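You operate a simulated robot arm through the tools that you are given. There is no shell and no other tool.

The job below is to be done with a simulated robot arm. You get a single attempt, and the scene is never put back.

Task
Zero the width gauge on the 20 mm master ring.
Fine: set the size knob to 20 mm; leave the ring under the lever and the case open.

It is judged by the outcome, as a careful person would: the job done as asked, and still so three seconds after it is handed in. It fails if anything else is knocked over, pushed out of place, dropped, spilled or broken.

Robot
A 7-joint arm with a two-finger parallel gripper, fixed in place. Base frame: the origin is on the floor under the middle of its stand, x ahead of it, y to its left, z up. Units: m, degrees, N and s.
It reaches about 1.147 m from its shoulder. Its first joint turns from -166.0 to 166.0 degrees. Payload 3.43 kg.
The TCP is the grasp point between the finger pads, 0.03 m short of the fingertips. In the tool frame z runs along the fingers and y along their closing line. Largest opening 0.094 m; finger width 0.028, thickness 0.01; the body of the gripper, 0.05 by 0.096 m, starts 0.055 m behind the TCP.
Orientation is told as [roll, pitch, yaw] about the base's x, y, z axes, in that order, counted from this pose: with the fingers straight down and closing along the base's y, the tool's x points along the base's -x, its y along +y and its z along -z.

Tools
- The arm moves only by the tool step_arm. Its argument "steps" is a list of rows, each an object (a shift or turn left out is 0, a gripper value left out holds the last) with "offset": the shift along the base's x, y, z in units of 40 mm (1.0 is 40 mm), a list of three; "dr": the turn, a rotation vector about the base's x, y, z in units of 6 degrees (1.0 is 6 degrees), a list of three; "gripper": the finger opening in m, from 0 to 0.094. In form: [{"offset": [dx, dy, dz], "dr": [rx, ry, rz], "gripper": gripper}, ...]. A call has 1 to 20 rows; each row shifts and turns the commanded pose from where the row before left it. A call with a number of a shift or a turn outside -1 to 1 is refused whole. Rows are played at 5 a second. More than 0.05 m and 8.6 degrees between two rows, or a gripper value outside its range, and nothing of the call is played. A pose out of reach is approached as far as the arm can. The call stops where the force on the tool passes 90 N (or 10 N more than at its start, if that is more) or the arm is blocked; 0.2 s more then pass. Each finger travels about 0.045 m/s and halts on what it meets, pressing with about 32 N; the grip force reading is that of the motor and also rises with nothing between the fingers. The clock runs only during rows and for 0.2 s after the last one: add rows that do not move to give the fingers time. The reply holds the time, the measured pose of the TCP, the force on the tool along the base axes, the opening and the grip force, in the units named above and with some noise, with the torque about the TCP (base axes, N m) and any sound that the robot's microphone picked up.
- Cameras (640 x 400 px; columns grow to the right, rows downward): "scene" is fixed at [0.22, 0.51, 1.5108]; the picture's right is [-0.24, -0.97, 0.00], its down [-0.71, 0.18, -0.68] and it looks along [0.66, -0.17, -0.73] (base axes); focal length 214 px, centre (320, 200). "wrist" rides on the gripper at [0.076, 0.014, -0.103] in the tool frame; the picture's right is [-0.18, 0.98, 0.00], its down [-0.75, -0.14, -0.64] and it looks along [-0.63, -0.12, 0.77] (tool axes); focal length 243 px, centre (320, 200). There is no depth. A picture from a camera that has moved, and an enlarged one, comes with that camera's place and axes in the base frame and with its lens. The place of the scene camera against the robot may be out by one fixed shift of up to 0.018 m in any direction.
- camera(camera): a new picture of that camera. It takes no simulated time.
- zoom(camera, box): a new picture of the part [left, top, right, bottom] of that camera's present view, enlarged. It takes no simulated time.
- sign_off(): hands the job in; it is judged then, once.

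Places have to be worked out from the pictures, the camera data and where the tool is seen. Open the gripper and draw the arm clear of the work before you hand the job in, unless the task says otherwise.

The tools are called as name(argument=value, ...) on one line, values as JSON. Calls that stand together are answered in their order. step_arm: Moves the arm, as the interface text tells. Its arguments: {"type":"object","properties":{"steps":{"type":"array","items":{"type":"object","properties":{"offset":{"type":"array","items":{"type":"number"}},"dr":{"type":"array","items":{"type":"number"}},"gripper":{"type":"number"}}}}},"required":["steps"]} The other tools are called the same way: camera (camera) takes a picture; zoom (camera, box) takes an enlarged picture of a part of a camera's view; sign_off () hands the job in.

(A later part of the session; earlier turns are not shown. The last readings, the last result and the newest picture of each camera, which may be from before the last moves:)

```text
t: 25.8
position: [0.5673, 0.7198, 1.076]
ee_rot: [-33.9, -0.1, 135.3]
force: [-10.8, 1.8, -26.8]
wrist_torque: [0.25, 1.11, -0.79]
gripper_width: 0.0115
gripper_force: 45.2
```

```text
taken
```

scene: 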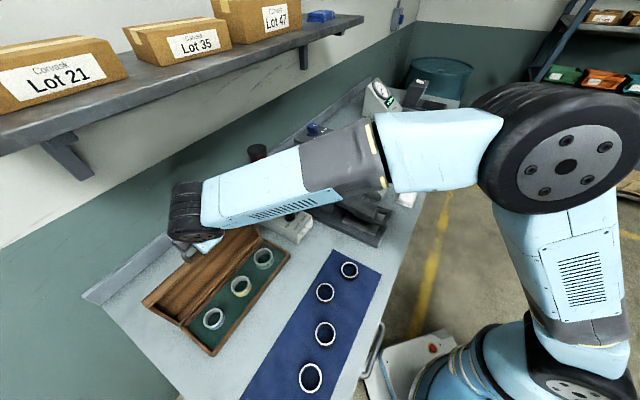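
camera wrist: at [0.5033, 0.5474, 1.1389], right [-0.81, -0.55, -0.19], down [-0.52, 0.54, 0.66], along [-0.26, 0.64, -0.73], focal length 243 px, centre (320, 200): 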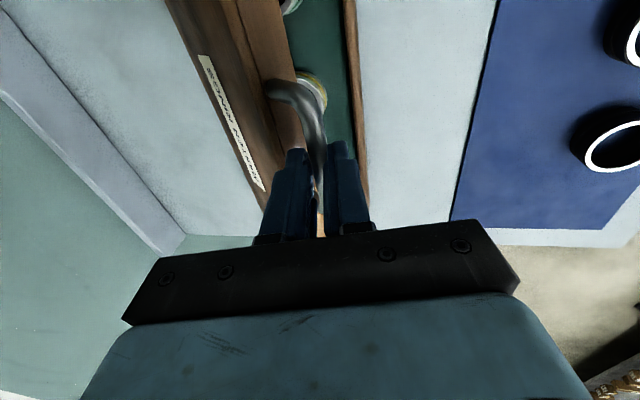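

About 95° now, with the tool pulled slightly down (I'm ~1.5 mm high). I'll correct that and continue a little, looking for the stop.

step_arm(steps=[{"offset": [0.117, 0.117, -0.08]}, {"offset": [0.117, 0.117, -0.07]}, {"offset": [0.117, 0.117, -0.06]}, {}])

zoom(camera="scene", box=[120, 160, 320, 370])

```text
t: 26.9
position: [0.577, 0.7313, 1.0818]
ee_rot: [-34.3, -0.2, 135.2]
force: [-39.2, -58.2, 34.3]
wrist_torque: [-1.53, 1.12, 0.11]
gripper_width: 0.0
gripper_force: 32.9
stopped in row 4: the force on the tool passed its limit at 91 N (the readings are from after the stop); the commanded pose is now the measured one
```

```text
1.90 times, centred on (220, 265) of scene
camera zoom: at [0.22, 0.51, 1.5108], right [-0.24, -0.97, 0.0], down [-0.71, 0.18, -0.68], along [0.66, -0.17, -0.73], focal length 408 px, centre (510, 76)
```

zoom: 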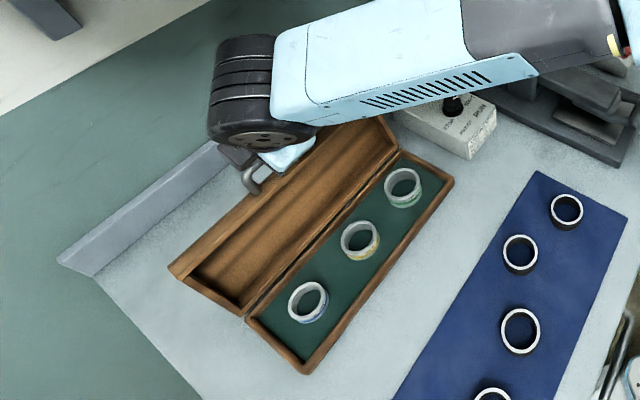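

The lid reached its stop (~100°) and the bar slipped out of the fingertips, which are now closed above it; the lid stands open. I'll back off along the finger direction (up and toward the robot).

step_arm(steps=[{"offset": [-0.1, -0.1, 0.25]}, {"offset": [-0.2, -0.2, 0.4]}, {"offset": [-0.4, -0.4, 0.6]}, {}])

camera(camera="scene")

camera(camera="wrist")

```text
t: 27.9
position: [0.5523, 0.7058, 1.1251]
ee_rot: [-34.3, -0.3, 135.3]
force: [-0.9, 0.3, -0.6]
wrist_torque: [-0.01, 0.01, -0.03]
gripper_width: 0.0002
gripper_force: 33.0
```

```text
taken
```

scene: 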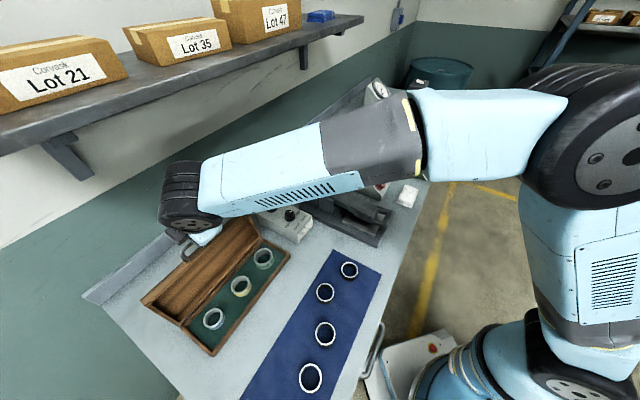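

```text
taken
camera wrist: at [0.5591, 0.6021, 1.2023], right [-0.7, -0.45, -0.55], down [-0.71, 0.36, 0.61], along [-0.08, 0.82, -0.57], focal length 243 px, centre (320, 200)
```

wrist: 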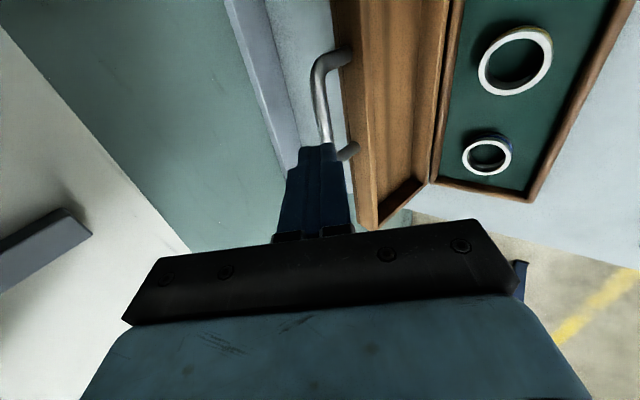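

Clear of the handle and the lid stays open. I'll retreat toward the robot, level the tool and turn back to yaw ~45° to look at the rings in the case.

step_arm(steps=[{"offset": [-0.65, -0.65, 0.5], "dr": [-0.576, 0.576, 0], "gripper": 0.06}, {"offset": [-0.65, -0.65, 0.5], "dr": [-0.576, 0.576, 0]}, {"offset": [-0.65, -0.65, 0.3], "dr": [-0.576, 0.576, 0]}, {"offset": [-0.65, -0.65, 0.3], "dr": [-0.576, 0.576, 0]}, {"offset": [-0.65, -0.65, 0.2], "dr": [-0.576, 0.576, 0]}, {"offset": [-0.65, -0.65, 0.1], "dr": [-0.576, 0.576, 0]}, {"offset": [-0.65, -0.65, 0], "dr": [-0.576, 0.576, 0]}, {"dr": [0, 0, -1]}, {"dr": [0, 0, -1]}, {"dr": [0, 0, -1]}, {"dr": [0, 0, -1]}, {"dr": [0, 0, -1]}, {"dr": [0, 0, -1]}, {"dr": [0, 0, -1]}, {"dr": [0, 0, -1]}, {"dr": [0, 0, -1]}, {"dr": [0, 0, -1]}, {"dr": [0, 0, -1]}, {"dr": [0, 0, -1]}, {}])

camera(camera="wrist")

camera(camera="scene")

```text
t: 32.1
position: [0.3705, 0.5238, 1.2]
ee_rot: [0.0, -0.3, 63.1]
force: [0.1, 0.3, 0.2]
wrist_torque: [0.01, 0.01, 0.02]
gripper_width: 0.06
gripper_force: 0.1
```

```text
taken
camera wrist: at [0.3233, 0.4612, 1.3039], right [-0.79, 0.61, 0.0], down [0.47, 0.61, 0.65], along [0.39, 0.51, -0.76], focal length 243 px, centre (320, 200)
```

wrist: 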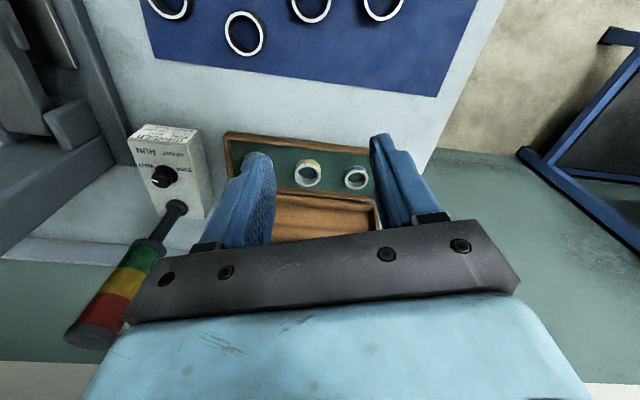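

```text
taken
```

scene: 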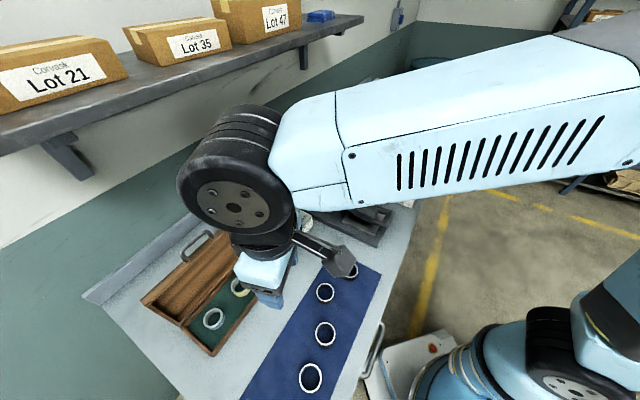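

The open case shows three rings with coloured markings. I'll zoom in to read the sizes.

zoom(camera="wrist", box=[260, 130, 390, 220])

zoom(camera="scene", box=[180, 270, 270, 350])

zoom(camera="wrist", box=[140, 0, 420, 60])

```text
4.44 times, centred on (325, 175) of wrist
camera zoom: at [0.3233, 0.4612, 1.3039], right [-0.79, 0.61, 0.0], down [0.47, 0.61, 0.65], along [0.39, 0.51, -0.76], focal length 1078 px, centre (298, 311)
```

zoom: 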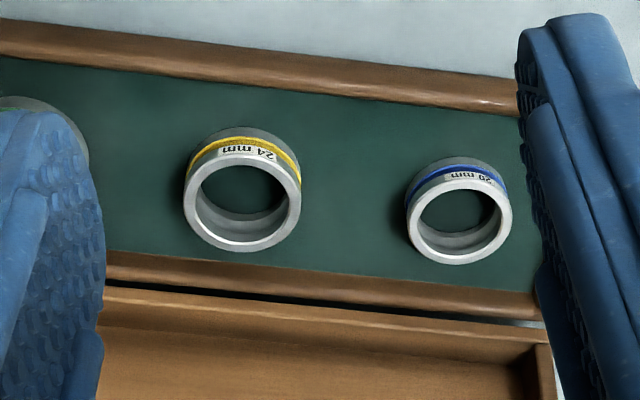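

```text
5.00 times, centred on (225, 310) of scene
camera zoom: at [0.22, 0.51, 1.5108], right [-0.24, -0.97, 0.0], down [-0.71, 0.18, -0.68], along [0.66, -0.17, -0.73], focal length 1072 px, centre (795, -350)
```

zoom: 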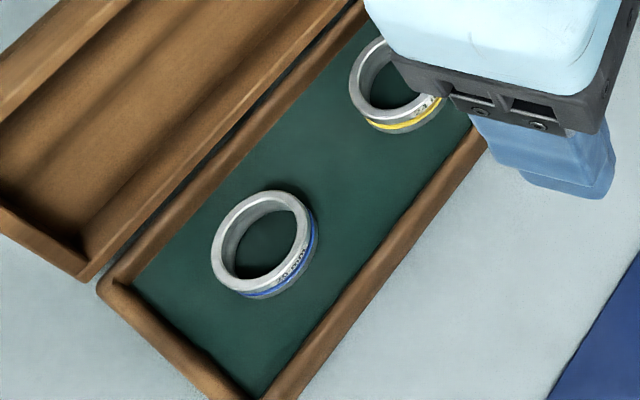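

```text
2.29 times, centred on (280, 30) of wrist
camera zoom: at [0.3233, 0.4612, 1.3039], right [-0.79, 0.61, 0.0], down [0.47, 0.61, 0.65], along [0.39, 0.51, -0.76], focal length 555 px, centre (411, 589)
```

zoom: 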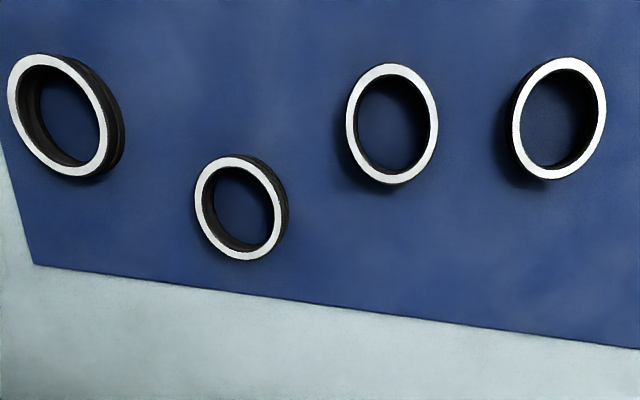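

The blue-banded ring at the far-left end of the case reads 20 mm (yellow is 24 mm), centred near (0.443, 0.744). Before picking it I want a low side view of the lever gap, so I'll turn to yaw −45° above the mat on the gauge's left side.

step_arm(steps=[{"offset": [0.173, -0.236, 0], "dr": [0, 0, -1]}, {"offset": [0.173, -0.236, 0], "dr": [0, 0, -1]}, {"offset": [0.173, -0.236, 0], "dr": [0, 0, -1]}, {"offset": [0.173, -0.236, 0], "dr": [0, 0, -1]}, {"offset": [0.173, -0.236, 0], "dr": [0, 0, -1]}, {"offset": [0.173, -0.236, 0], "dr": [0, 0, -1]}, {"offset": [0.173, -0.236, 0], "dr": [0, 0, -1]}, {"offset": [0.173, -0.236, 0], "dr": [0, 0, -1]}, {"offset": [0.173, -0.236, 0], "dr": [0, 0, -1]}, {"offset": [0.173, -0.236, 0], "dr": [0, 0, -1]}, {"offset": [0.173, -0.236, 0], "dr": [0, 0, -1]}, {"offset": [0.173, -0.236, 0], "dr": [0, 0, -1]}, {"offset": [0.173, -0.236, 0], "dr": [0, 0, -1]}, {"offset": [0.173, -0.236, 0], "dr": [0, 0, -1]}, {"offset": [0.173, -0.236, 0], "dr": [0, 0, -1]}, {"offset": [0.173, -0.236, 0], "dr": [0, 0, -1]}, {"offset": [0.173, -0.236, 0], "dr": [0, 0, -1]}, {"offset": [0.173, -0.236, 0], "dr": [0, 0, -1]}, {}])

step_arm(steps=[{"offset": [0, 0, -0.5], "dr": [-0.6, -0.6, 0], "gripper": 0.094}, {"offset": [0, 0, -0.5], "dr": [-0.6, -0.6, 0]}, {"offset": [0, 0, -0.5], "dr": [-0.6, -0.6, 0]}, {"offset": [0, 0, -0.5], "dr": [-0.6, -0.6, 0]}, {"offset": [0, 0, -0.5], "dr": [-0.6, -0.6, 0]}, {"offset": [0, 0, -0.5], "dr": [-0.6, -0.6, 0]}, {"offset": [0, 0, -0.5], "dr": [-0.6, -0.6, 0]}, {"offset": [0, 0, 0], "dr": [-0.6, -0.6, 0]}, {}])

camera(camera="wrist")

camera(camera="scene")

```text
t: 36.1
position: [0.496, 0.3546, 1.201]
ee_rot: [0.0, -0.4, -45.0]
force: [0.5, -0.5, 0.9]
wrist_torque: [0.01, -0.02, 0.03]
gripper_width: 0.06
gripper_force: 0.1
```

```text
t: 38.1
position: [0.4946, 0.3551, 1.0612]
ee_rot: [0.0, -41.2, -44.9]
force: [-0.5, 0.1, -0.1]
wrist_torque: [0.0, 0.0, 0.01]
gripper_width: 0.0941
gripper_force: 0.1
```

```text
taken
camera wrist: at [0.4168, 0.4527, 1.0894], right [0.79, 0.6, 0.12], down [0.01, -0.2, 0.98], along [0.61, -0.78, -0.16], focal length 243 px, centre (320, 200)
```

wrist: 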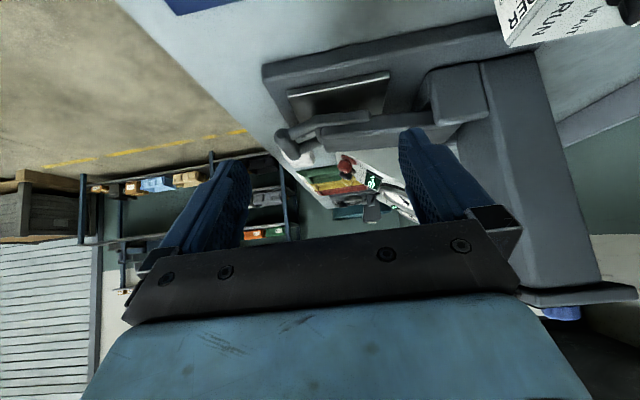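

```text
taken
```

scene: 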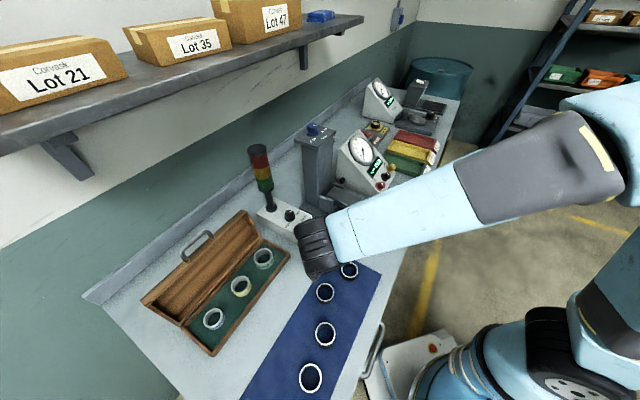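

The side view works. I'll zoom on the lever and anvil.

zoom(camera="wrist", box=[250, 30, 500, 190])

zoom(camera="wrist", box=[260, 60, 420, 170])

```text
2.50 times, centred on (375, 110) of wrist
camera zoom: at [0.4168, 0.4527, 1.0894], right [0.79, 0.6, 0.12], down [0.01, -0.2, 0.98], along [0.61, -0.78, -0.16], focal length 606 px, centre (182, 425)
```

zoom: 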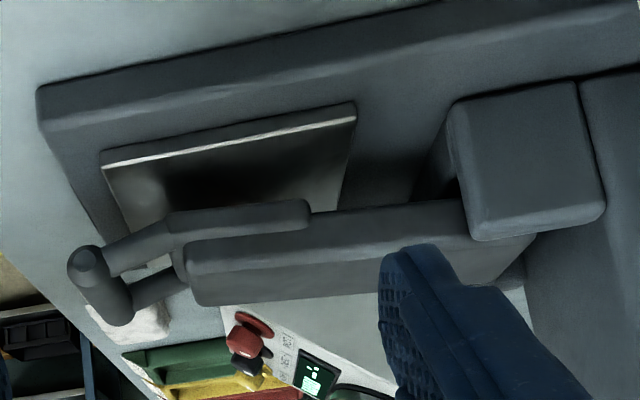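

```text
3.64 times, centred on (340, 115) of wrist
camera zoom: at [0.4168, 0.4527, 1.0894], right [0.79, 0.6, 0.12], down [0.01, -0.2, 0.98], along [0.61, -0.78, -0.16], focal length 882 px, centre (247, 509)
```

zoom: 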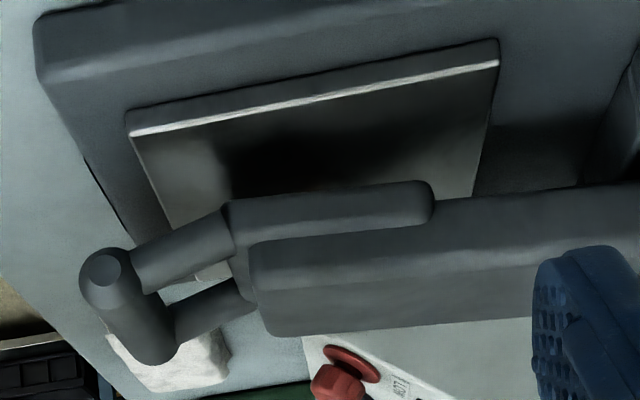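

The side view (inverted) shows a foot block under the lever body; its underside is near z ≈ 0.932 and the anvil top near 0.910, so a ~20 mm ring is a tight fit and the lever must probably be lifted. I'll level the tool and hover above the crossbar to test how the lever behaves.

step_arm(steps=[{"offset": [0.317, -0.575, 0.05], "dr": [0.607, 0.607, 0], "gripper": 0.05}, {"offset": [0.317, -0.575, 0], "dr": [0.607, 0.607, 0]}, {"offset": [0.317, -0.575, 0], "dr": [0.607, 0.607, 0]}, {"offset": [0.317, -0.575, 0], "dr": [0.607, 0.607, 0]}, {"offset": [0.317, -0.575, 0], "dr": [0.607, 0.607, 0]}, {"offset": [0.317, -0.575, 0], "dr": [0.607, 0.607, 0]}, {"offset": [0.317, -0.575, 0], "dr": [0.607, 0.607, 0]}, {"offset": [0.317, -0.575, 0], "dr": [0.607, 0.607, 0]}, {}])

camera(camera="wrist")

camera(camera="scene")

```text
t: 40.1
position: [0.5965, 0.1713, 1.0622]
ee_rot: [-0.1, 0.2, -44.9]
force: [0.0, -0.3, 0.1]
wrist_torque: [0.01, -0.01, 0.01]
gripper_width: 0.0501
gripper_force: 0.0
```

```text
taken
camera wrist: at [0.5527, 0.2342, 1.1651], right [0.82, 0.57, 0.0], down [0.44, -0.63, 0.64], along [0.36, -0.53, -0.77], focal length 243 px, centre (320, 200)
```

wrist: 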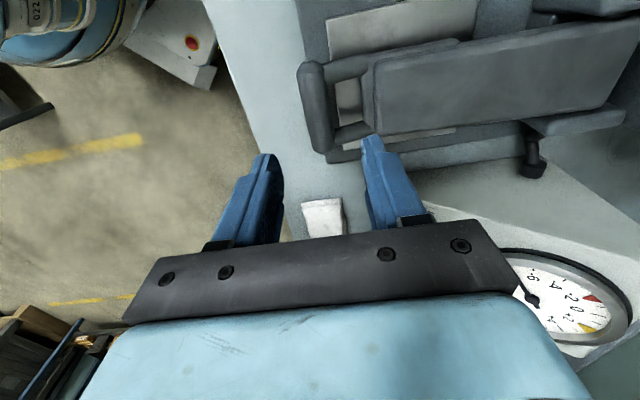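

```text
taken
```

scene: 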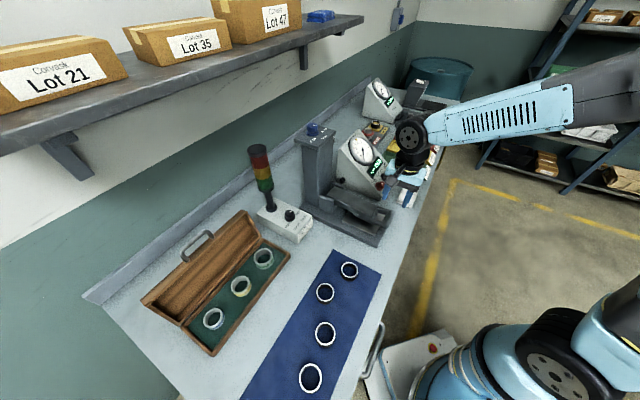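

The crossbar is beneath the gripper. Zooming to check the finger clearances around it.

zoom(camera="wrist", box=[250, 30, 450, 190])

zoom(camera="wrist", box=[490, 230, 640, 360])

```text
2.50 times, centred on (350, 110) of wrist
camera zoom: at [0.5527, 0.2342, 1.1651], right [0.82, 0.57, 0.0], down [0.44, -0.63, 0.64], along [0.36, -0.53, -0.77], focal length 606 px, centre (245, 425)
```

zoom: 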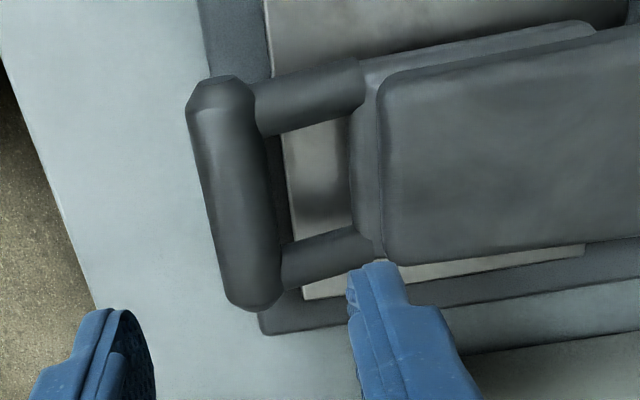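

```text
3.08 times, centred on (565, 295) of wrist
camera zoom: at [0.5527, 0.2342, 1.1651], right [0.82, 0.57, 0.0], down [0.44, -0.63, 0.64], along [0.36, -0.53, -0.77], focal length 746 px, centre (-434, -92)
```

zoom: 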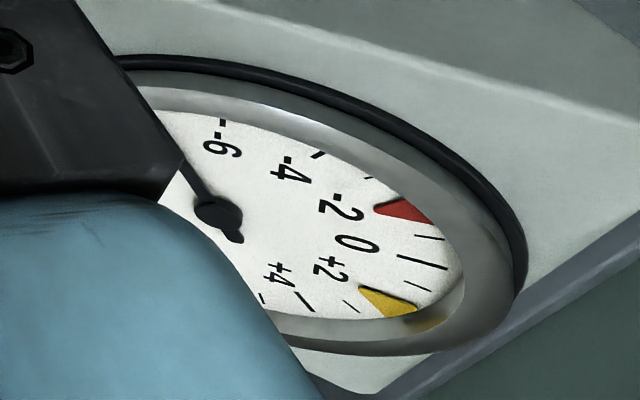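

Crossbar is ~23 mm thick with a ~28 mm gap behind it between the two arms. I'll shift ~4 mm to centre, set a 42 mm opening and descend around it.

step_arm(steps=[{"offset": [-0.115, 0.025, -0.5], "gripper": 0.042}, {"offset": [0, 0, -0.55]}, {"offset": [0, 0, -0.5]}, {"offset": [0, 0, -0.5]}, {"offset": [0, 0, -0.5]}, {}])

zoom(camera="wrist", box=[220, 20, 420, 240])

```text
t: 41.5
position: [0.5919, 0.1724, 0.9599]
ee_rot: [0.0, 0.2, -44.9]
force: [0.4, -0.9, 0.3]
wrist_torque: [0.01, 0.0, 0.0]
gripper_width: 0.0419
gripper_force: 0.0
```

```text
1.82 times, centred on (320, 130) of wrist
camera zoom: at [0.5488, 0.2355, 1.0642], right [0.82, 0.57, 0.0], down [0.44, -0.63, 0.64], along [0.36, -0.53, -0.77], focal length 441 px, centre (320, 327)
```

zoom: 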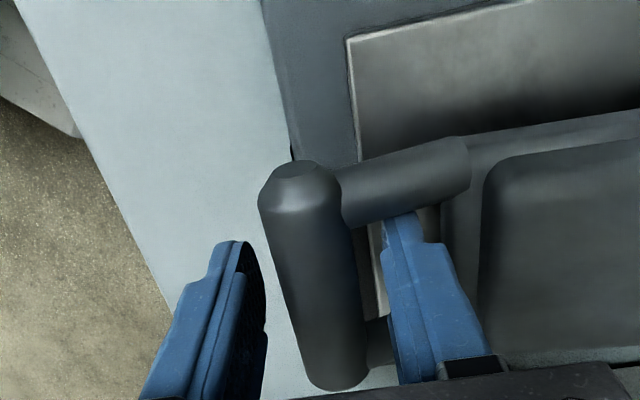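

Fingers straddle the crossbar cleanly. Closing on it and reading the force.

step_arm(steps=[{"gripper": 0.0}, {}, {}, {}])

```text
t: 42.5
position: [0.5915, 0.1735, 0.9605]
ee_rot: [0.0, 0.2, -44.9]
force: [-1.7, -0.6, -2.2]
wrist_torque: [0.04, 0.06, -0.28]
gripper_width: 0.0236
gripper_force: 45.1
```

Gripped (23.6 mm). I'll raise the lever 10 mm slowly and read the force.

step_arm(steps=[{"offset": [0, 0, 0.125]}, {"offset": [0, 0, 0.125]}, {}, {}])

step_arm(steps=[{"offset": [0.015, 0.015, 0.25]}, {"offset": [0.02, 0.02, 0.25]}, {}, {}])

zoom(camera="scene", box=[280, 110, 440, 250])

```text
t: 43.5
position: [0.5912, 0.1727, 0.9716]
ee_rot: [0.0, 0.2, -44.9]
force: [4.2, 5.4, -1.8]
wrist_torque: [0.25, -0.04, -0.25]
gripper_width: 0.0235
gripper_force: 44.4
```

```text
t: 44.5
position: [0.5926, 0.1735, 0.9908]
ee_rot: [0.0, 0.2, -44.9]
force: [8.6, 8.0, -3.0]
wrist_torque: [0.1, -0.38, -0.25]
gripper_width: 0.0237
gripper_force: 44.9
```

```text
2.86 times, centred on (360, 180) of scene
camera zoom: at [0.22, 0.51, 1.5108], right [-0.24, -0.97, 0.0], down [-0.71, 0.18, -0.68], along [0.66, -0.17, -0.73], focal length 613 px, centre (206, 257)
```

zoom: 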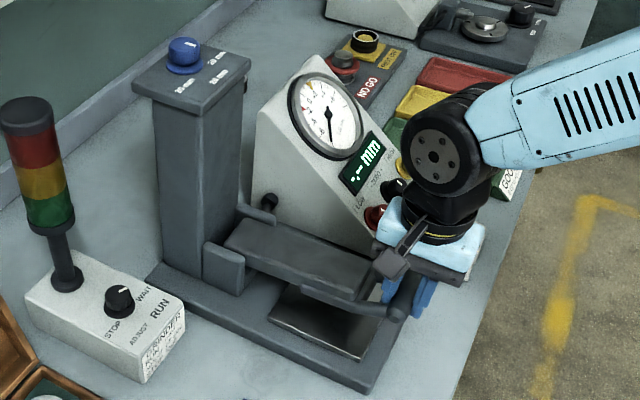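

The lever lifts freely with only ~3 N of load. I'll test for hinge friction by lowering 4 mm and comparing the vertical force.

step_arm(steps=[{"offset": [0.01, 0.01, -0.05]}, {"offset": [0, 0, -0.05]}, {}, {}])

step_arm(steps=[{"offset": [0.01, 0.01, 0.25]}, {"offset": [0.03, 0.03, 0.4]}, {"offset": [0.05, 0.05, 0.4]}, {"offset": [0.08, 0.08, 0.4]}, {"offset": [0.1, 0.1, 0.4]}, {}, {}])

zoom(camera="scene", box=[280, 110, 440, 250])

```text
t: 45.5
position: [0.5925, 0.1732, 0.9875]
ee_rot: [-0.1, 0.3, -44.9]
force: [-2.4, 0.3, -2.8]
wrist_torque: [0.01, 0.13, -0.26]
gripper_width: 0.0235
gripper_force: 45.2
```

```text
t: 47.1
position: [0.6057, 0.1856, 1.0599]
ee_rot: [-0.1, 0.2, -44.8]
force: [24.9, 26.8, -18.7]
wrist_torque: [0.09, -0.79, -0.24]
gripper_width: 0.0236
gripper_force: 45.0
```

```text
2.86 times, centred on (360, 180) of scene
camera zoom: at [0.22, 0.51, 1.5108], right [-0.24, -0.97, 0.0], down [-0.71, 0.18, -0.68], along [0.66, -0.17, -0.73], focal length 613 px, centre (206, 257)
```

zoom: 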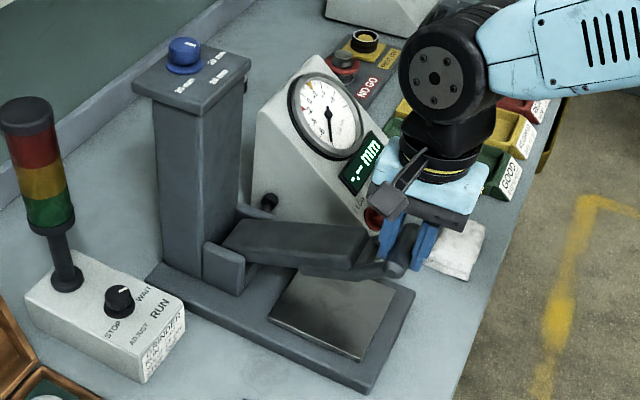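

The lever is up ~100 mm at the handle (≈22–25°), pulling me toward the column, so I'll correct inward and continue raising along the arc.

step_arm(steps=[{"offset": [0.04, 0.04, 0]}, {"offset": [0.13, 0.13, 0.4]}, {"offset": [0.15, 0.15, 0.4]}, {}, {}])

step_arm(steps=[{"offset": [0.17, 0.17, 0.38]}, {"offset": [0.19, 0.19, 0.36]}, {}, {}])

zoom(camera="scene", box=[280, 110, 440, 250])

```text
t: 48.3
position: [0.6172, 0.1992, 1.0913]
ee_rot: [-0.2, 0.1, -44.8]
force: [13.8, 33.9, -25.6]
wrist_torque: [0.9, 0.25, -0.34]
gripper_width: 0.0236
gripper_force: 44.5
```

```text
t: 49.3
position: [0.6332, 0.2118, 1.122]
ee_rot: [-0.1, 0.3, -44.9]
force: [22.1, 25.9, -34.1]
wrist_torque: [0.49, -0.41, -0.18]
gripper_width: 0.0238
gripper_force: 44.6
```

```text
2.86 times, centred on (360, 180) of scene
camera zoom: at [0.22, 0.51, 1.5108], right [-0.24, -0.97, 0.0], down [-0.71, 0.18, -0.68], along [0.66, -0.17, -0.73], focal length 613 px, centre (206, 257)
```

zoom: 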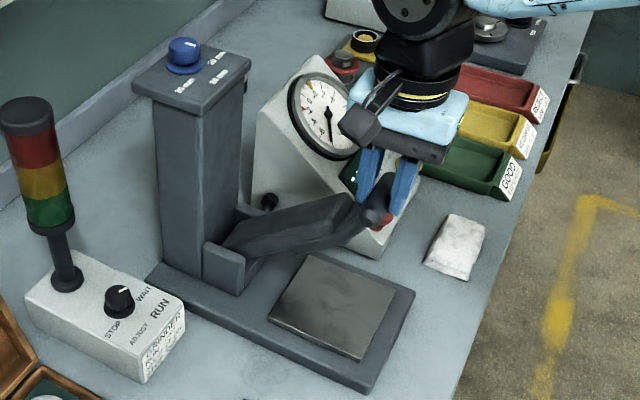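

The arc fits a pivot near b ≈ 0.80 at the column face with R ≈ 0.26 m. Continuing to ~60°, checking forces at each stop.

step_arm(steps=[{"offset": [0.225, 0.225, 0.33]}, {"offset": [0.235, 0.235, 0.315]}, {"offset": [0.245, 0.245, 0.3]}, {}])

step_arm(steps=[{"offset": [0.22, 0.22, 0.23]}, {"offset": [0.22, 0.22, 0.21]}, {"offset": [0.22, 0.22, 0.19]}, {}])

zoom(camera="scene", box=[280, 110, 440, 250])

```text
t: 50.3
position: [0.6621, 0.2382, 1.1601]
ee_rot: [-0.2, 0.2, -45.0]
force: [15.3, 10.4, -31.9]
wrist_torque: [0.37, -0.24, -0.23]
gripper_width: 0.0233
gripper_force: 44.9
```

```text
t: 51.3
position: [0.6857, 0.2671, 1.1868]
ee_rot: [-0.1, 0.3, -45.0]
force: [0.1, -0.5, -0.2]
wrist_torque: [0.01, 0.02, 0.0]
gripper_width: 0.0
gripper_force: 33.3
```

```text
2.86 times, centred on (360, 180) of scene
camera zoom: at [0.22, 0.51, 1.5108], right [-0.24, -0.97, 0.0], down [-0.71, 0.18, -0.68], along [0.66, -0.17, -0.73], focal length 613 px, centre (206, 257)
```

zoom: 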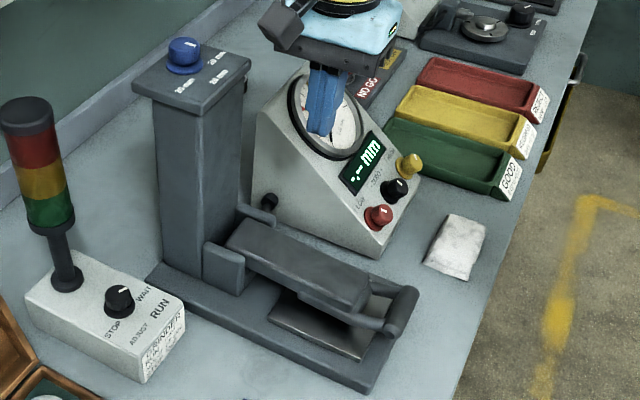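

The handle slipped from the grip and the lever dropped back to its rest position; it looks undisturbed, so the lever does not stay up and the ring must be slid under it. Now I'll go above the blue 20 mm ring (yaw 45°) at a safe height.

step_arm(steps=[{"offset": [0, 0, 0.8], "gripper": 0.06}, {"offset": [0, 0, 0.7]}, {"offset": [-0.405, 0.794, 0], "dr": [0, 0, 1]}, {"offset": [-0.405, 0.794, 0], "dr": [0, 0, 1]}, {"offset": [-0.405, 0.794, 0], "dr": [0, 0, 1]}, {"offset": [-0.405, 0.794, 0], "dr": [0, 0, 1]}, {"offset": [-0.405, 0.794, 0], "dr": [0, 0, 1]}, {"offset": [-0.405, 0.794, 0], "dr": [0, 0, 1]}, {"offset": [-0.405, 0.794, 0], "dr": [0, 0, 1]}, {"offset": [-0.405, 0.794, 0], "dr": [0, 0, 1]}, {"offset": [-0.405, 0.794, 0], "dr": [0, 0, 1]}, {"offset": [-0.405, 0.794, 0], "dr": [0, 0, 1]}, {"offset": [-0.405, 0.794, 0], "dr": [0, 0, 1]}, {"offset": [-0.405, 0.794, 0], "dr": [0, 0, 1]}, {"offset": [-0.405, 0.794, 0], "dr": [0, 0, 1]}, {"offset": [-0.405, 0.794, 0], "dr": [0, 0, 1]}, {"offset": [-0.405, 0.794, 0], "dr": [0, 0, 1]}, {}])

camera(camera="wrist")

camera(camera="scene")

```text
t: 55.1
position: [0.4411, 0.7427, 1.2456]
ee_rot: [0.0, 0.2, 45.2]
force: [-0.2, -0.4, 0.5]
wrist_torque: [0.0, -0.03, 0.01]
gripper_width: 0.0599
gripper_force: 0.1
```

```text
taken
camera wrist: at [0.3794, 0.6984, 1.3485], right [-0.57, 0.82, 0.0], down [0.63, 0.44, 0.64], along [0.53, 0.36, -0.77], focal length 243 px, centre (320, 200)
```

wrist: 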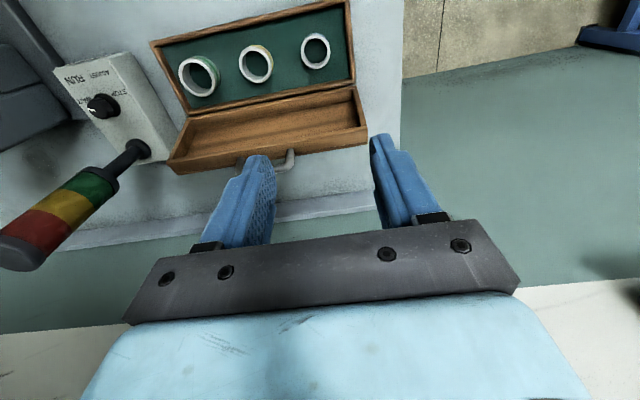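

```text
taken
```

scene: 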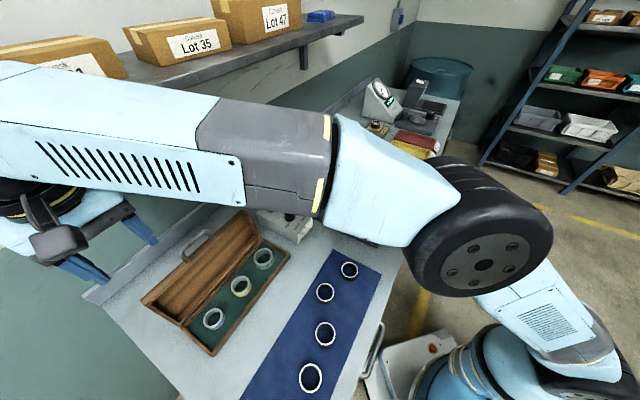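

All three rings are visible. Zooming for exact ring position and to confirm the 20 mm label.

zoom(camera="wrist", box=[160, 0, 380, 140])

zoom(camera="wrist", box=[280, 10, 360, 90])

zoom(camera="scene", box=[185, 290, 245, 345])

```text
2.86 times, centred on (270, 70) of wrist
camera zoom: at [0.3794, 0.6984, 1.3485], right [-0.57, 0.82, 0.0], down [0.63, 0.44, 0.64], along [0.53, 0.36, -0.77], focal length 693 px, centre (463, 571)
```

zoom: 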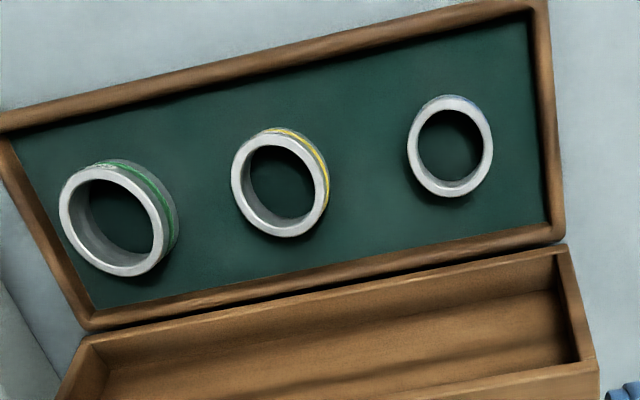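

```text
5.00 times, centred on (320, 50) of wrist
camera zoom: at [0.3794, 0.6984, 1.3485], right [-0.57, 0.82, 0.0], down [0.63, 0.44, 0.64], along [0.53, 0.36, -0.77], focal length 1213 px, centre (320, 950)
```

zoom: 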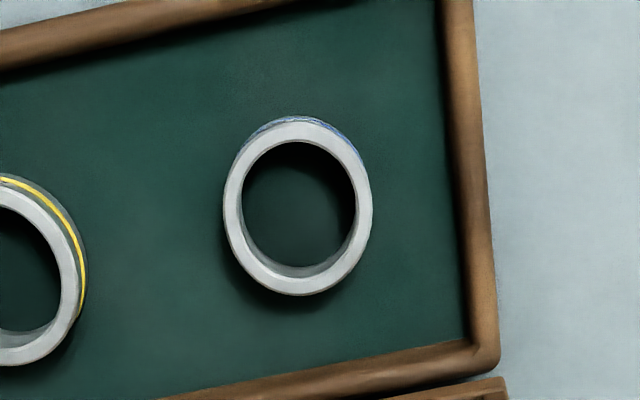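

```text
7.27 times, centred on (215, 318) of scene
camera zoom: at [0.22, 0.51, 1.5108], right [-0.24, -0.97, 0.0], down [-0.71, 0.18, -0.68], along [0.66, -0.17, -0.73], focal length 1560 px, centre (1084, -654)
```

zoom: 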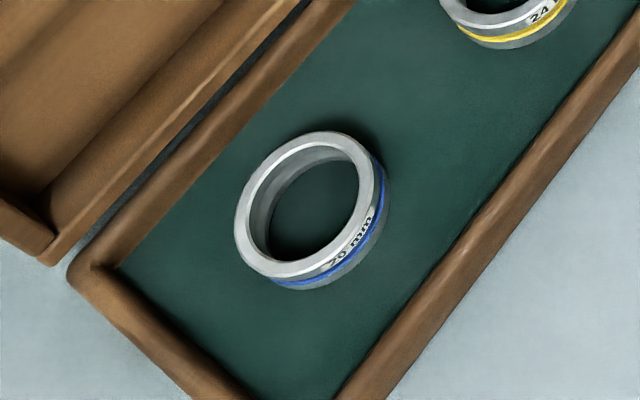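

The blue ring clearly reads "20 mm" and sits near (a 0.207, b 0.827), i.e. about (0.439, 0.732). I'll descend over it to z ≈ 1.05 and re-measure.

step_arm(steps=[{"offset": [-0.05, -0.275, -0.9], "gripper": 0.064}, {"offset": [0, 0, -0.9]}, {"offset": [0, 0, -0.9]}, {"offset": [0, 0, -0.9]}, {"offset": [0, 0, -0.9]}, {"offset": [0, 0, -0.4]}, {}])

camera(camera="wrist")

camera(camera="scene")

```text
t: 56.7
position: [0.4397, 0.7341, 1.0488]
ee_rot: [0.0, 0.2, 45.0]
force: [-0.1, 0.5, 1.0]
wrist_torque: [-0.01, 0.02, 0.03]
gripper_width: 0.0638
gripper_force: 0.1
```

```text
taken
camera wrist: at [0.3774, 0.6892, 1.1525], right [-0.57, 0.82, 0.0], down [0.63, 0.44, 0.64], along [0.53, 0.36, -0.77], focal length 243 px, centre (320, 200)
```

wrist: 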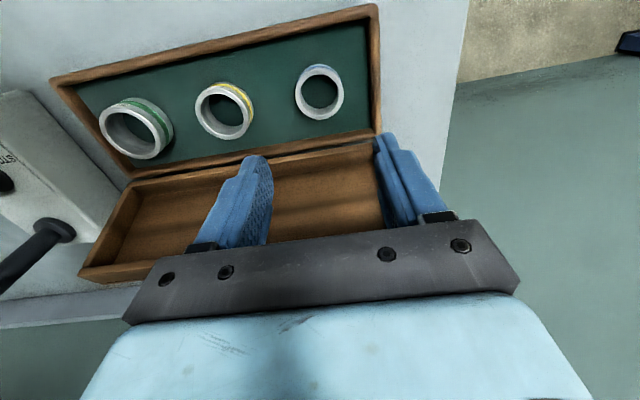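

```text
taken
```

scene: 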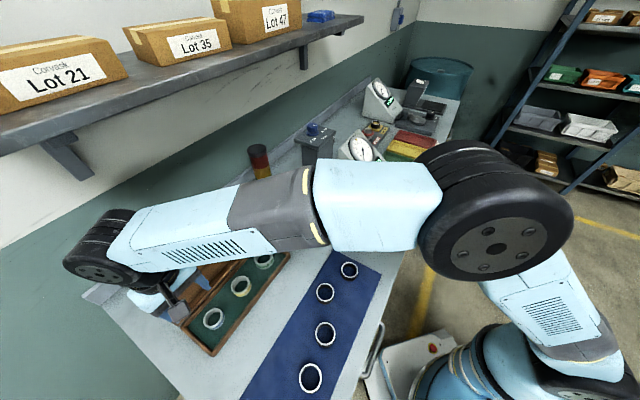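

zoom(camera="wrist", box=[260, 40, 400, 160])

```text
3.33 times, centred on (330, 100) of wrist
camera zoom: at [0.3774, 0.6892, 1.1525], right [-0.57, 0.82, 0.0], down [0.63, 0.44, 0.64], along [0.53, 0.36, -0.77], focal length 809 px, centre (287, 533)
```

zoom: 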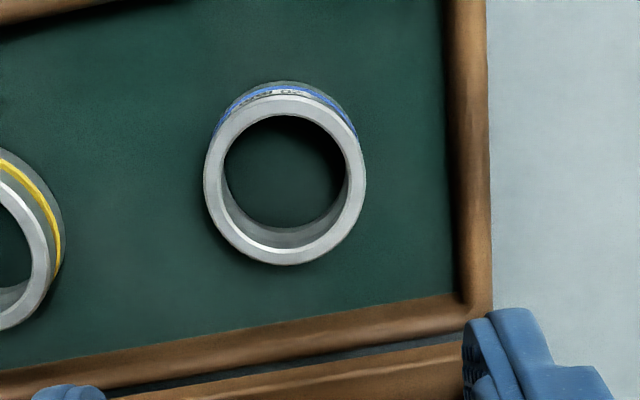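

Two views put the ring's centre at (a 0.207, b 0.824), OD ≈ 47 mm, top near z ≈ 0.91. I'll tilt 10° forward to keep the wrist off the lid, centre on it, and descend to just above it for a check.

step_arm(steps=[{"offset": [-0.074, -0.093, -0.6], "dr": [0.59, -0.59, 0]}, {"offset": [-0.074, -0.093, -0.6], "dr": [0.59, -0.59, 0]}, {"offset": [0, 0, -0.6]}, {"offset": [0, 0, -0.4]}, {}])

camera(camera="wrist")

zoom(camera="wrist", box=[220, 60, 420, 240])

zoom(camera="scene", box=[60, 200, 280, 370])

```text
t: 57.9
position: [0.435, 0.7259, 0.9604]
ee_rot: [0.0, -9.8, 45.1]
force: [-0.1, -0.2, 0.0]
wrist_torque: [0.01, 0.01, -0.03]
gripper_width: 0.064
gripper_force: 0.0
```

```text
taken
camera wrist: at [0.3599, 0.6693, 1.05], right [-0.57, 0.82, 0.03], down [0.55, 0.35, 0.76], along [0.61, 0.45, -0.65], focal length 243 px, centre (320, 200)
```

wrist: 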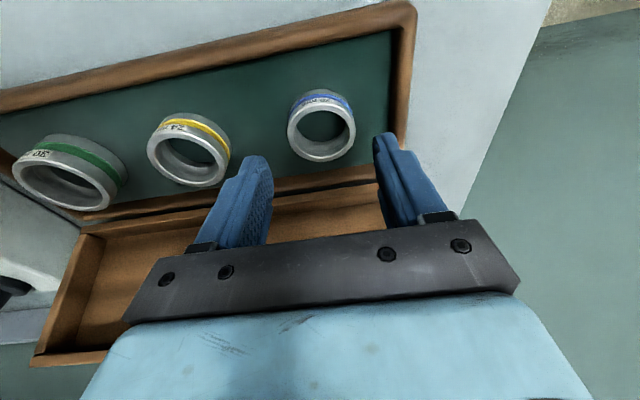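

```text
2.22 times, centred on (320, 150) of wrist
camera zoom: at [0.3599, 0.6693, 1.05], right [-0.57, 0.82, 0.03], down [0.55, 0.35, 0.76], along [0.61, 0.45, -0.65], focal length 539 px, centre (320, 311)
```

zoom: 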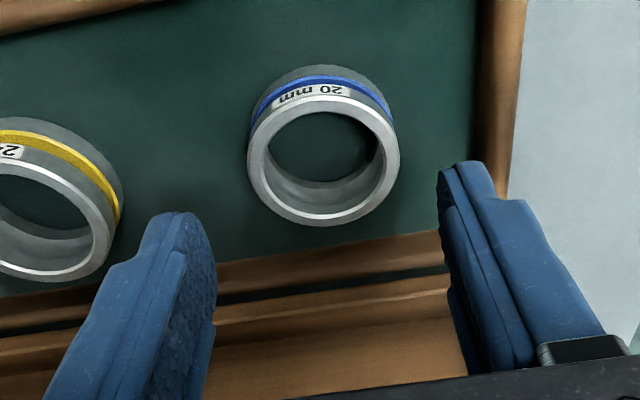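

```text
2.35 times, centred on (170, 285) of scene
camera zoom: at [0.22, 0.51, 1.5108], right [-0.24, -0.97, 0.0], down [-0.71, 0.18, -0.68], along [0.66, -0.17, -0.73], focal length 505 px, centre (673, 0)
```

zoom: 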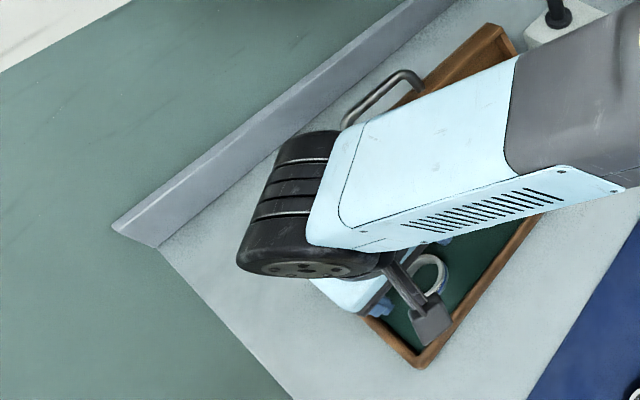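

Ring centre and height now agree from three views: (a 0.2067, b 0.8245), top z ≈ 0.9065. I'll narrow to 57 mm for end-wall clearance, descend so the tips stop ~3 mm above the felt, and close.

step_arm(steps=[{"gripper": 0.057}, {"offset": [0, 0, -0.3]}, {"offset": [0, 0, -0.35]}, {"offset": [0, 0, -0.3]}, {}])

zoom(camera="wrist", box=[220, 60, 420, 240])

```text
t: 59.1
position: [0.4336, 0.7255, 0.9233]
ee_rot: [-0.1, -9.8, 45.0]
force: [0.0, -0.6, 0.9]
wrist_torque: [0.02, -0.02, 0.0]
gripper_width: 0.057
gripper_force: 0.0
```

```text
2.22 times, centred on (320, 150) of wrist
camera zoom: at [0.3592, 0.669, 1.0115], right [-0.57, 0.82, 0.03], down [0.55, 0.35, 0.76], along [0.61, 0.45, -0.65], focal length 539 px, centre (320, 311)
```

zoom: 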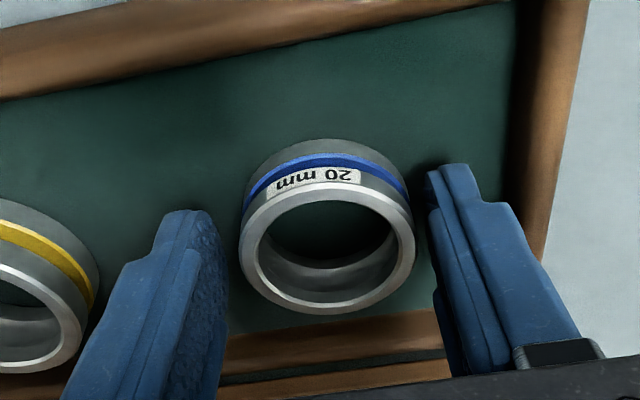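

The fingertips are either side of the ring, free of wall and felt. Closing.

step_arm(steps=[{"gripper": 0.03}, {}, {}, {}])

zoom(camera="wrist", box=[220, 60, 420, 240])

```text
t: 60.1
position: [0.4349, 0.725, 0.9215]
ee_rot: [0.0, -9.8, 45.2]
force: [0.1, -0.1, 0.5]
wrist_torque: [-0.01, 0.0, 0.01]
gripper_width: 0.046
gripper_force: 31.7
```

```text
2.22 times, centred on (320, 150) of wrist
camera zoom: at [0.3593, 0.6689, 1.0116], right [-0.57, 0.82, 0.03], down [0.55, 0.35, 0.76], along [0.61, 0.45, -0.65], focal length 539 px, centre (320, 311)
```

zoom: 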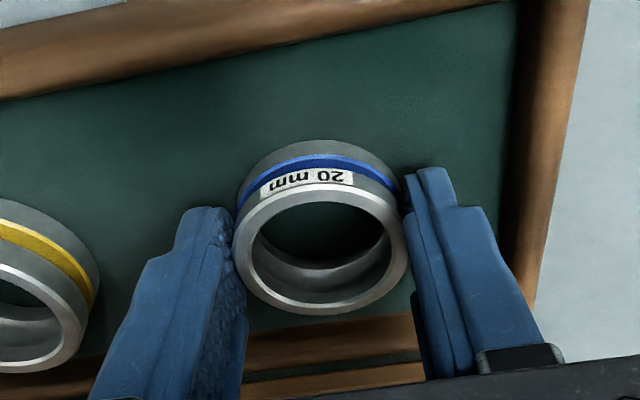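

The ring is held (46 mm). I'll lift it straight out and take a look.

step_arm(steps=[{"offset": [0, 0, 0.25]}, {"offset": [0, 0, 0.6]}, {"offset": [-0.1, -0.1, 0.9]}, {"offset": [-0.1, -0.1, 0.9]}, {"offset": [-0.2, -0.2, 0.8]}, {}])

camera(camera="wrist")

camera(camera="scene")

```text
t: 61.5
position: [0.4179, 0.7093, 1.064]
ee_rot: [0.0, -9.8, 45.2]
force: [0.4, -2.0, -1.1]
wrist_torque: [0.02, 0.0, 0.01]
gripper_width: 0.0459
gripper_force: 31.8
```

```text
taken
camera wrist: at [0.3442, 0.6534, 1.1521], right [-0.57, 0.82, 0.03], down [0.55, 0.35, 0.76], along [0.61, 0.45, -0.65], focal length 243 px, centre (320, 200)
```

wrist: 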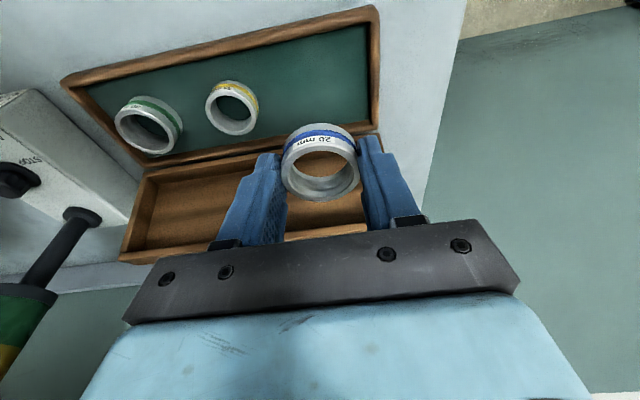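

```text
taken
```

scene: 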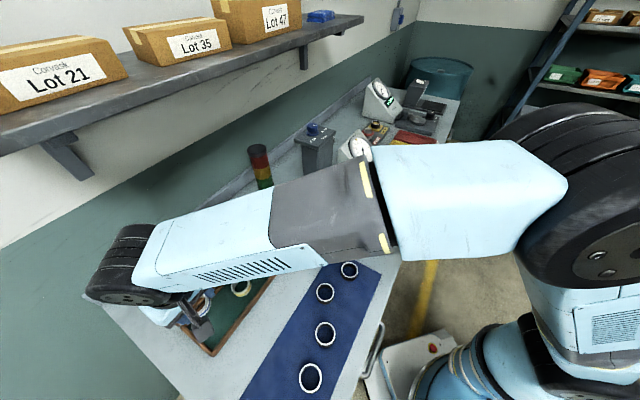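

The ring is securely held. I'll carry it to a free spot on the bench between the case and gauge (a −0.10, b 0.71), to set down and regrip across the other axis.

step_arm(steps=[{"offset": [0.475, -0.8775, 0.1]}, {"offset": [0.475, -0.8775, 0]}, {"offset": [0.475, -0.8775, 0]}, {"offset": [0.475, -0.8775, 0]}, {"offset": [0.475, -0.8775, 0]}, {"offset": [0.475, -0.8775, 0]}, {"offset": [0.475, -0.8775, 0]}, {"offset": [0.475, -0.8775, 0]}, {}])

camera(camera="wrist")

camera(camera="scene")

```text
t: 63.5
position: [0.569, 0.4286, 1.0673]
ee_rot: [0.0, -9.8, 45.2]
force: [0.3, 1.0, -0.7]
wrist_torque: [-0.03, 0.02, 0.04]
gripper_width: 0.0457
gripper_force: 31.7
```

```text
taken
camera wrist: at [0.4946, 0.3725, 1.1565], right [-0.57, 0.82, 0.03], down [0.55, 0.35, 0.76], along [0.61, 0.45, -0.65], focal length 243 px, centre (320, 200)
```

wrist: 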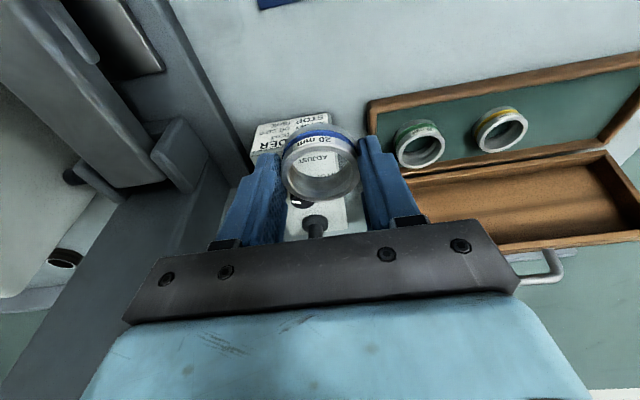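

```text
taken
```

scene: 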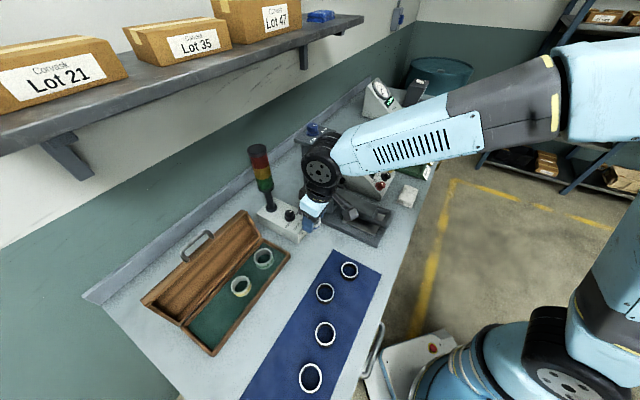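

The spot below is free bench; the grinder box front is at b ≈ 0.76, so I'll shift 12 mm toward the robot and lower the ring to near the bench.

step_arm(steps=[{"offset": [-0.21, -0.21, -0.6]}, {"offset": [0, 0, -0.9]}, {"offset": [0, 0, -0.9]}, {"offset": [0, 0, -0.8]}, {"offset": [0, 0, -0.5]}, {}])

step_arm(steps=[{"offset": [0, 0, -0.06]}, {"offset": [0, 0, -0.06]}, {}])

zoom(camera="wrist", box=[200, 40, 440, 240])

```text
t: 64.9
position: [0.5611, 0.4187, 0.9178]
ee_rot: [0.1, -9.7, 45.0]
force: [0.6, 0.6, -1.6]
wrist_torque: [0.03, 0.02, 0.03]
gripper_width: 0.0461
gripper_force: 32.2
```

```text
t: 65.7
position: [0.5614, 0.4186, 0.9138]
ee_rot: [0.0, -9.9, 45.0]
force: [0.8, -0.2, 7.9]
wrist_torque: [-0.1, 0.1, 0.01]
gripper_width: 0.0461
gripper_force: 32.4
```

```text
2.00 times, centred on (320, 140) of wrist
camera zoom: at [0.4866, 0.3634, 1.0021], right [-0.57, 0.82, 0.03], down [0.55, 0.35, 0.76], along [0.62, 0.45, -0.65], focal length 485 px, centre (320, 320)
```

zoom: 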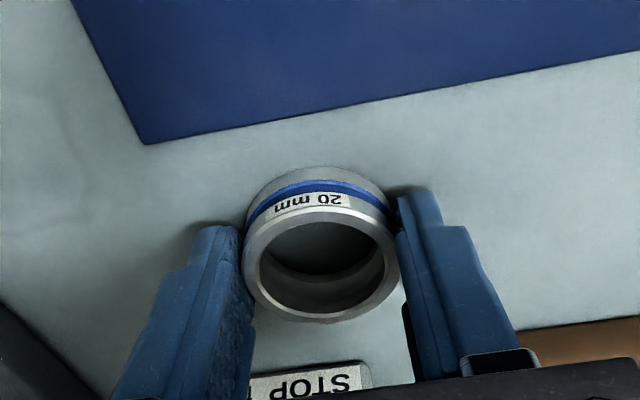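

The ring touches the bench at TCP z ≈ 0.914 (8 N), so the bench is about 35 mm below that. I'll open, and rise away from it.

step_arm(steps=[{"gripper": 0.062}, {}, {}, {"offset": [0, 0, 0.5]}, {"offset": [0, 0, 0.9]}, {"offset": [0, 0, 0.9]}, {"offset": [0, 0, 0.9]}, {}])

camera(camera="wrist")

```text
t: 67.5
position: [0.5607, 0.4205, 1.0433]
ee_rot: [0.0, -9.7, 45.2]
force: [0.4, 0.2, -0.4]
wrist_torque: [0.04, 0.0, 0.01]
gripper_width: 0.0622
gripper_force: 0.1
```

```text
taken
camera wrist: at [0.4857, 0.3634, 1.1318], right [-0.57, 0.82, 0.03], down [0.55, 0.35, 0.76], along [0.61, 0.45, -0.65], focal length 243 px, centre (320, 200)
```

wrist: 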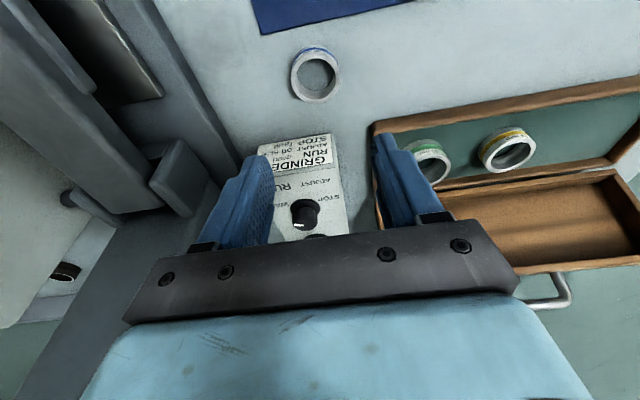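

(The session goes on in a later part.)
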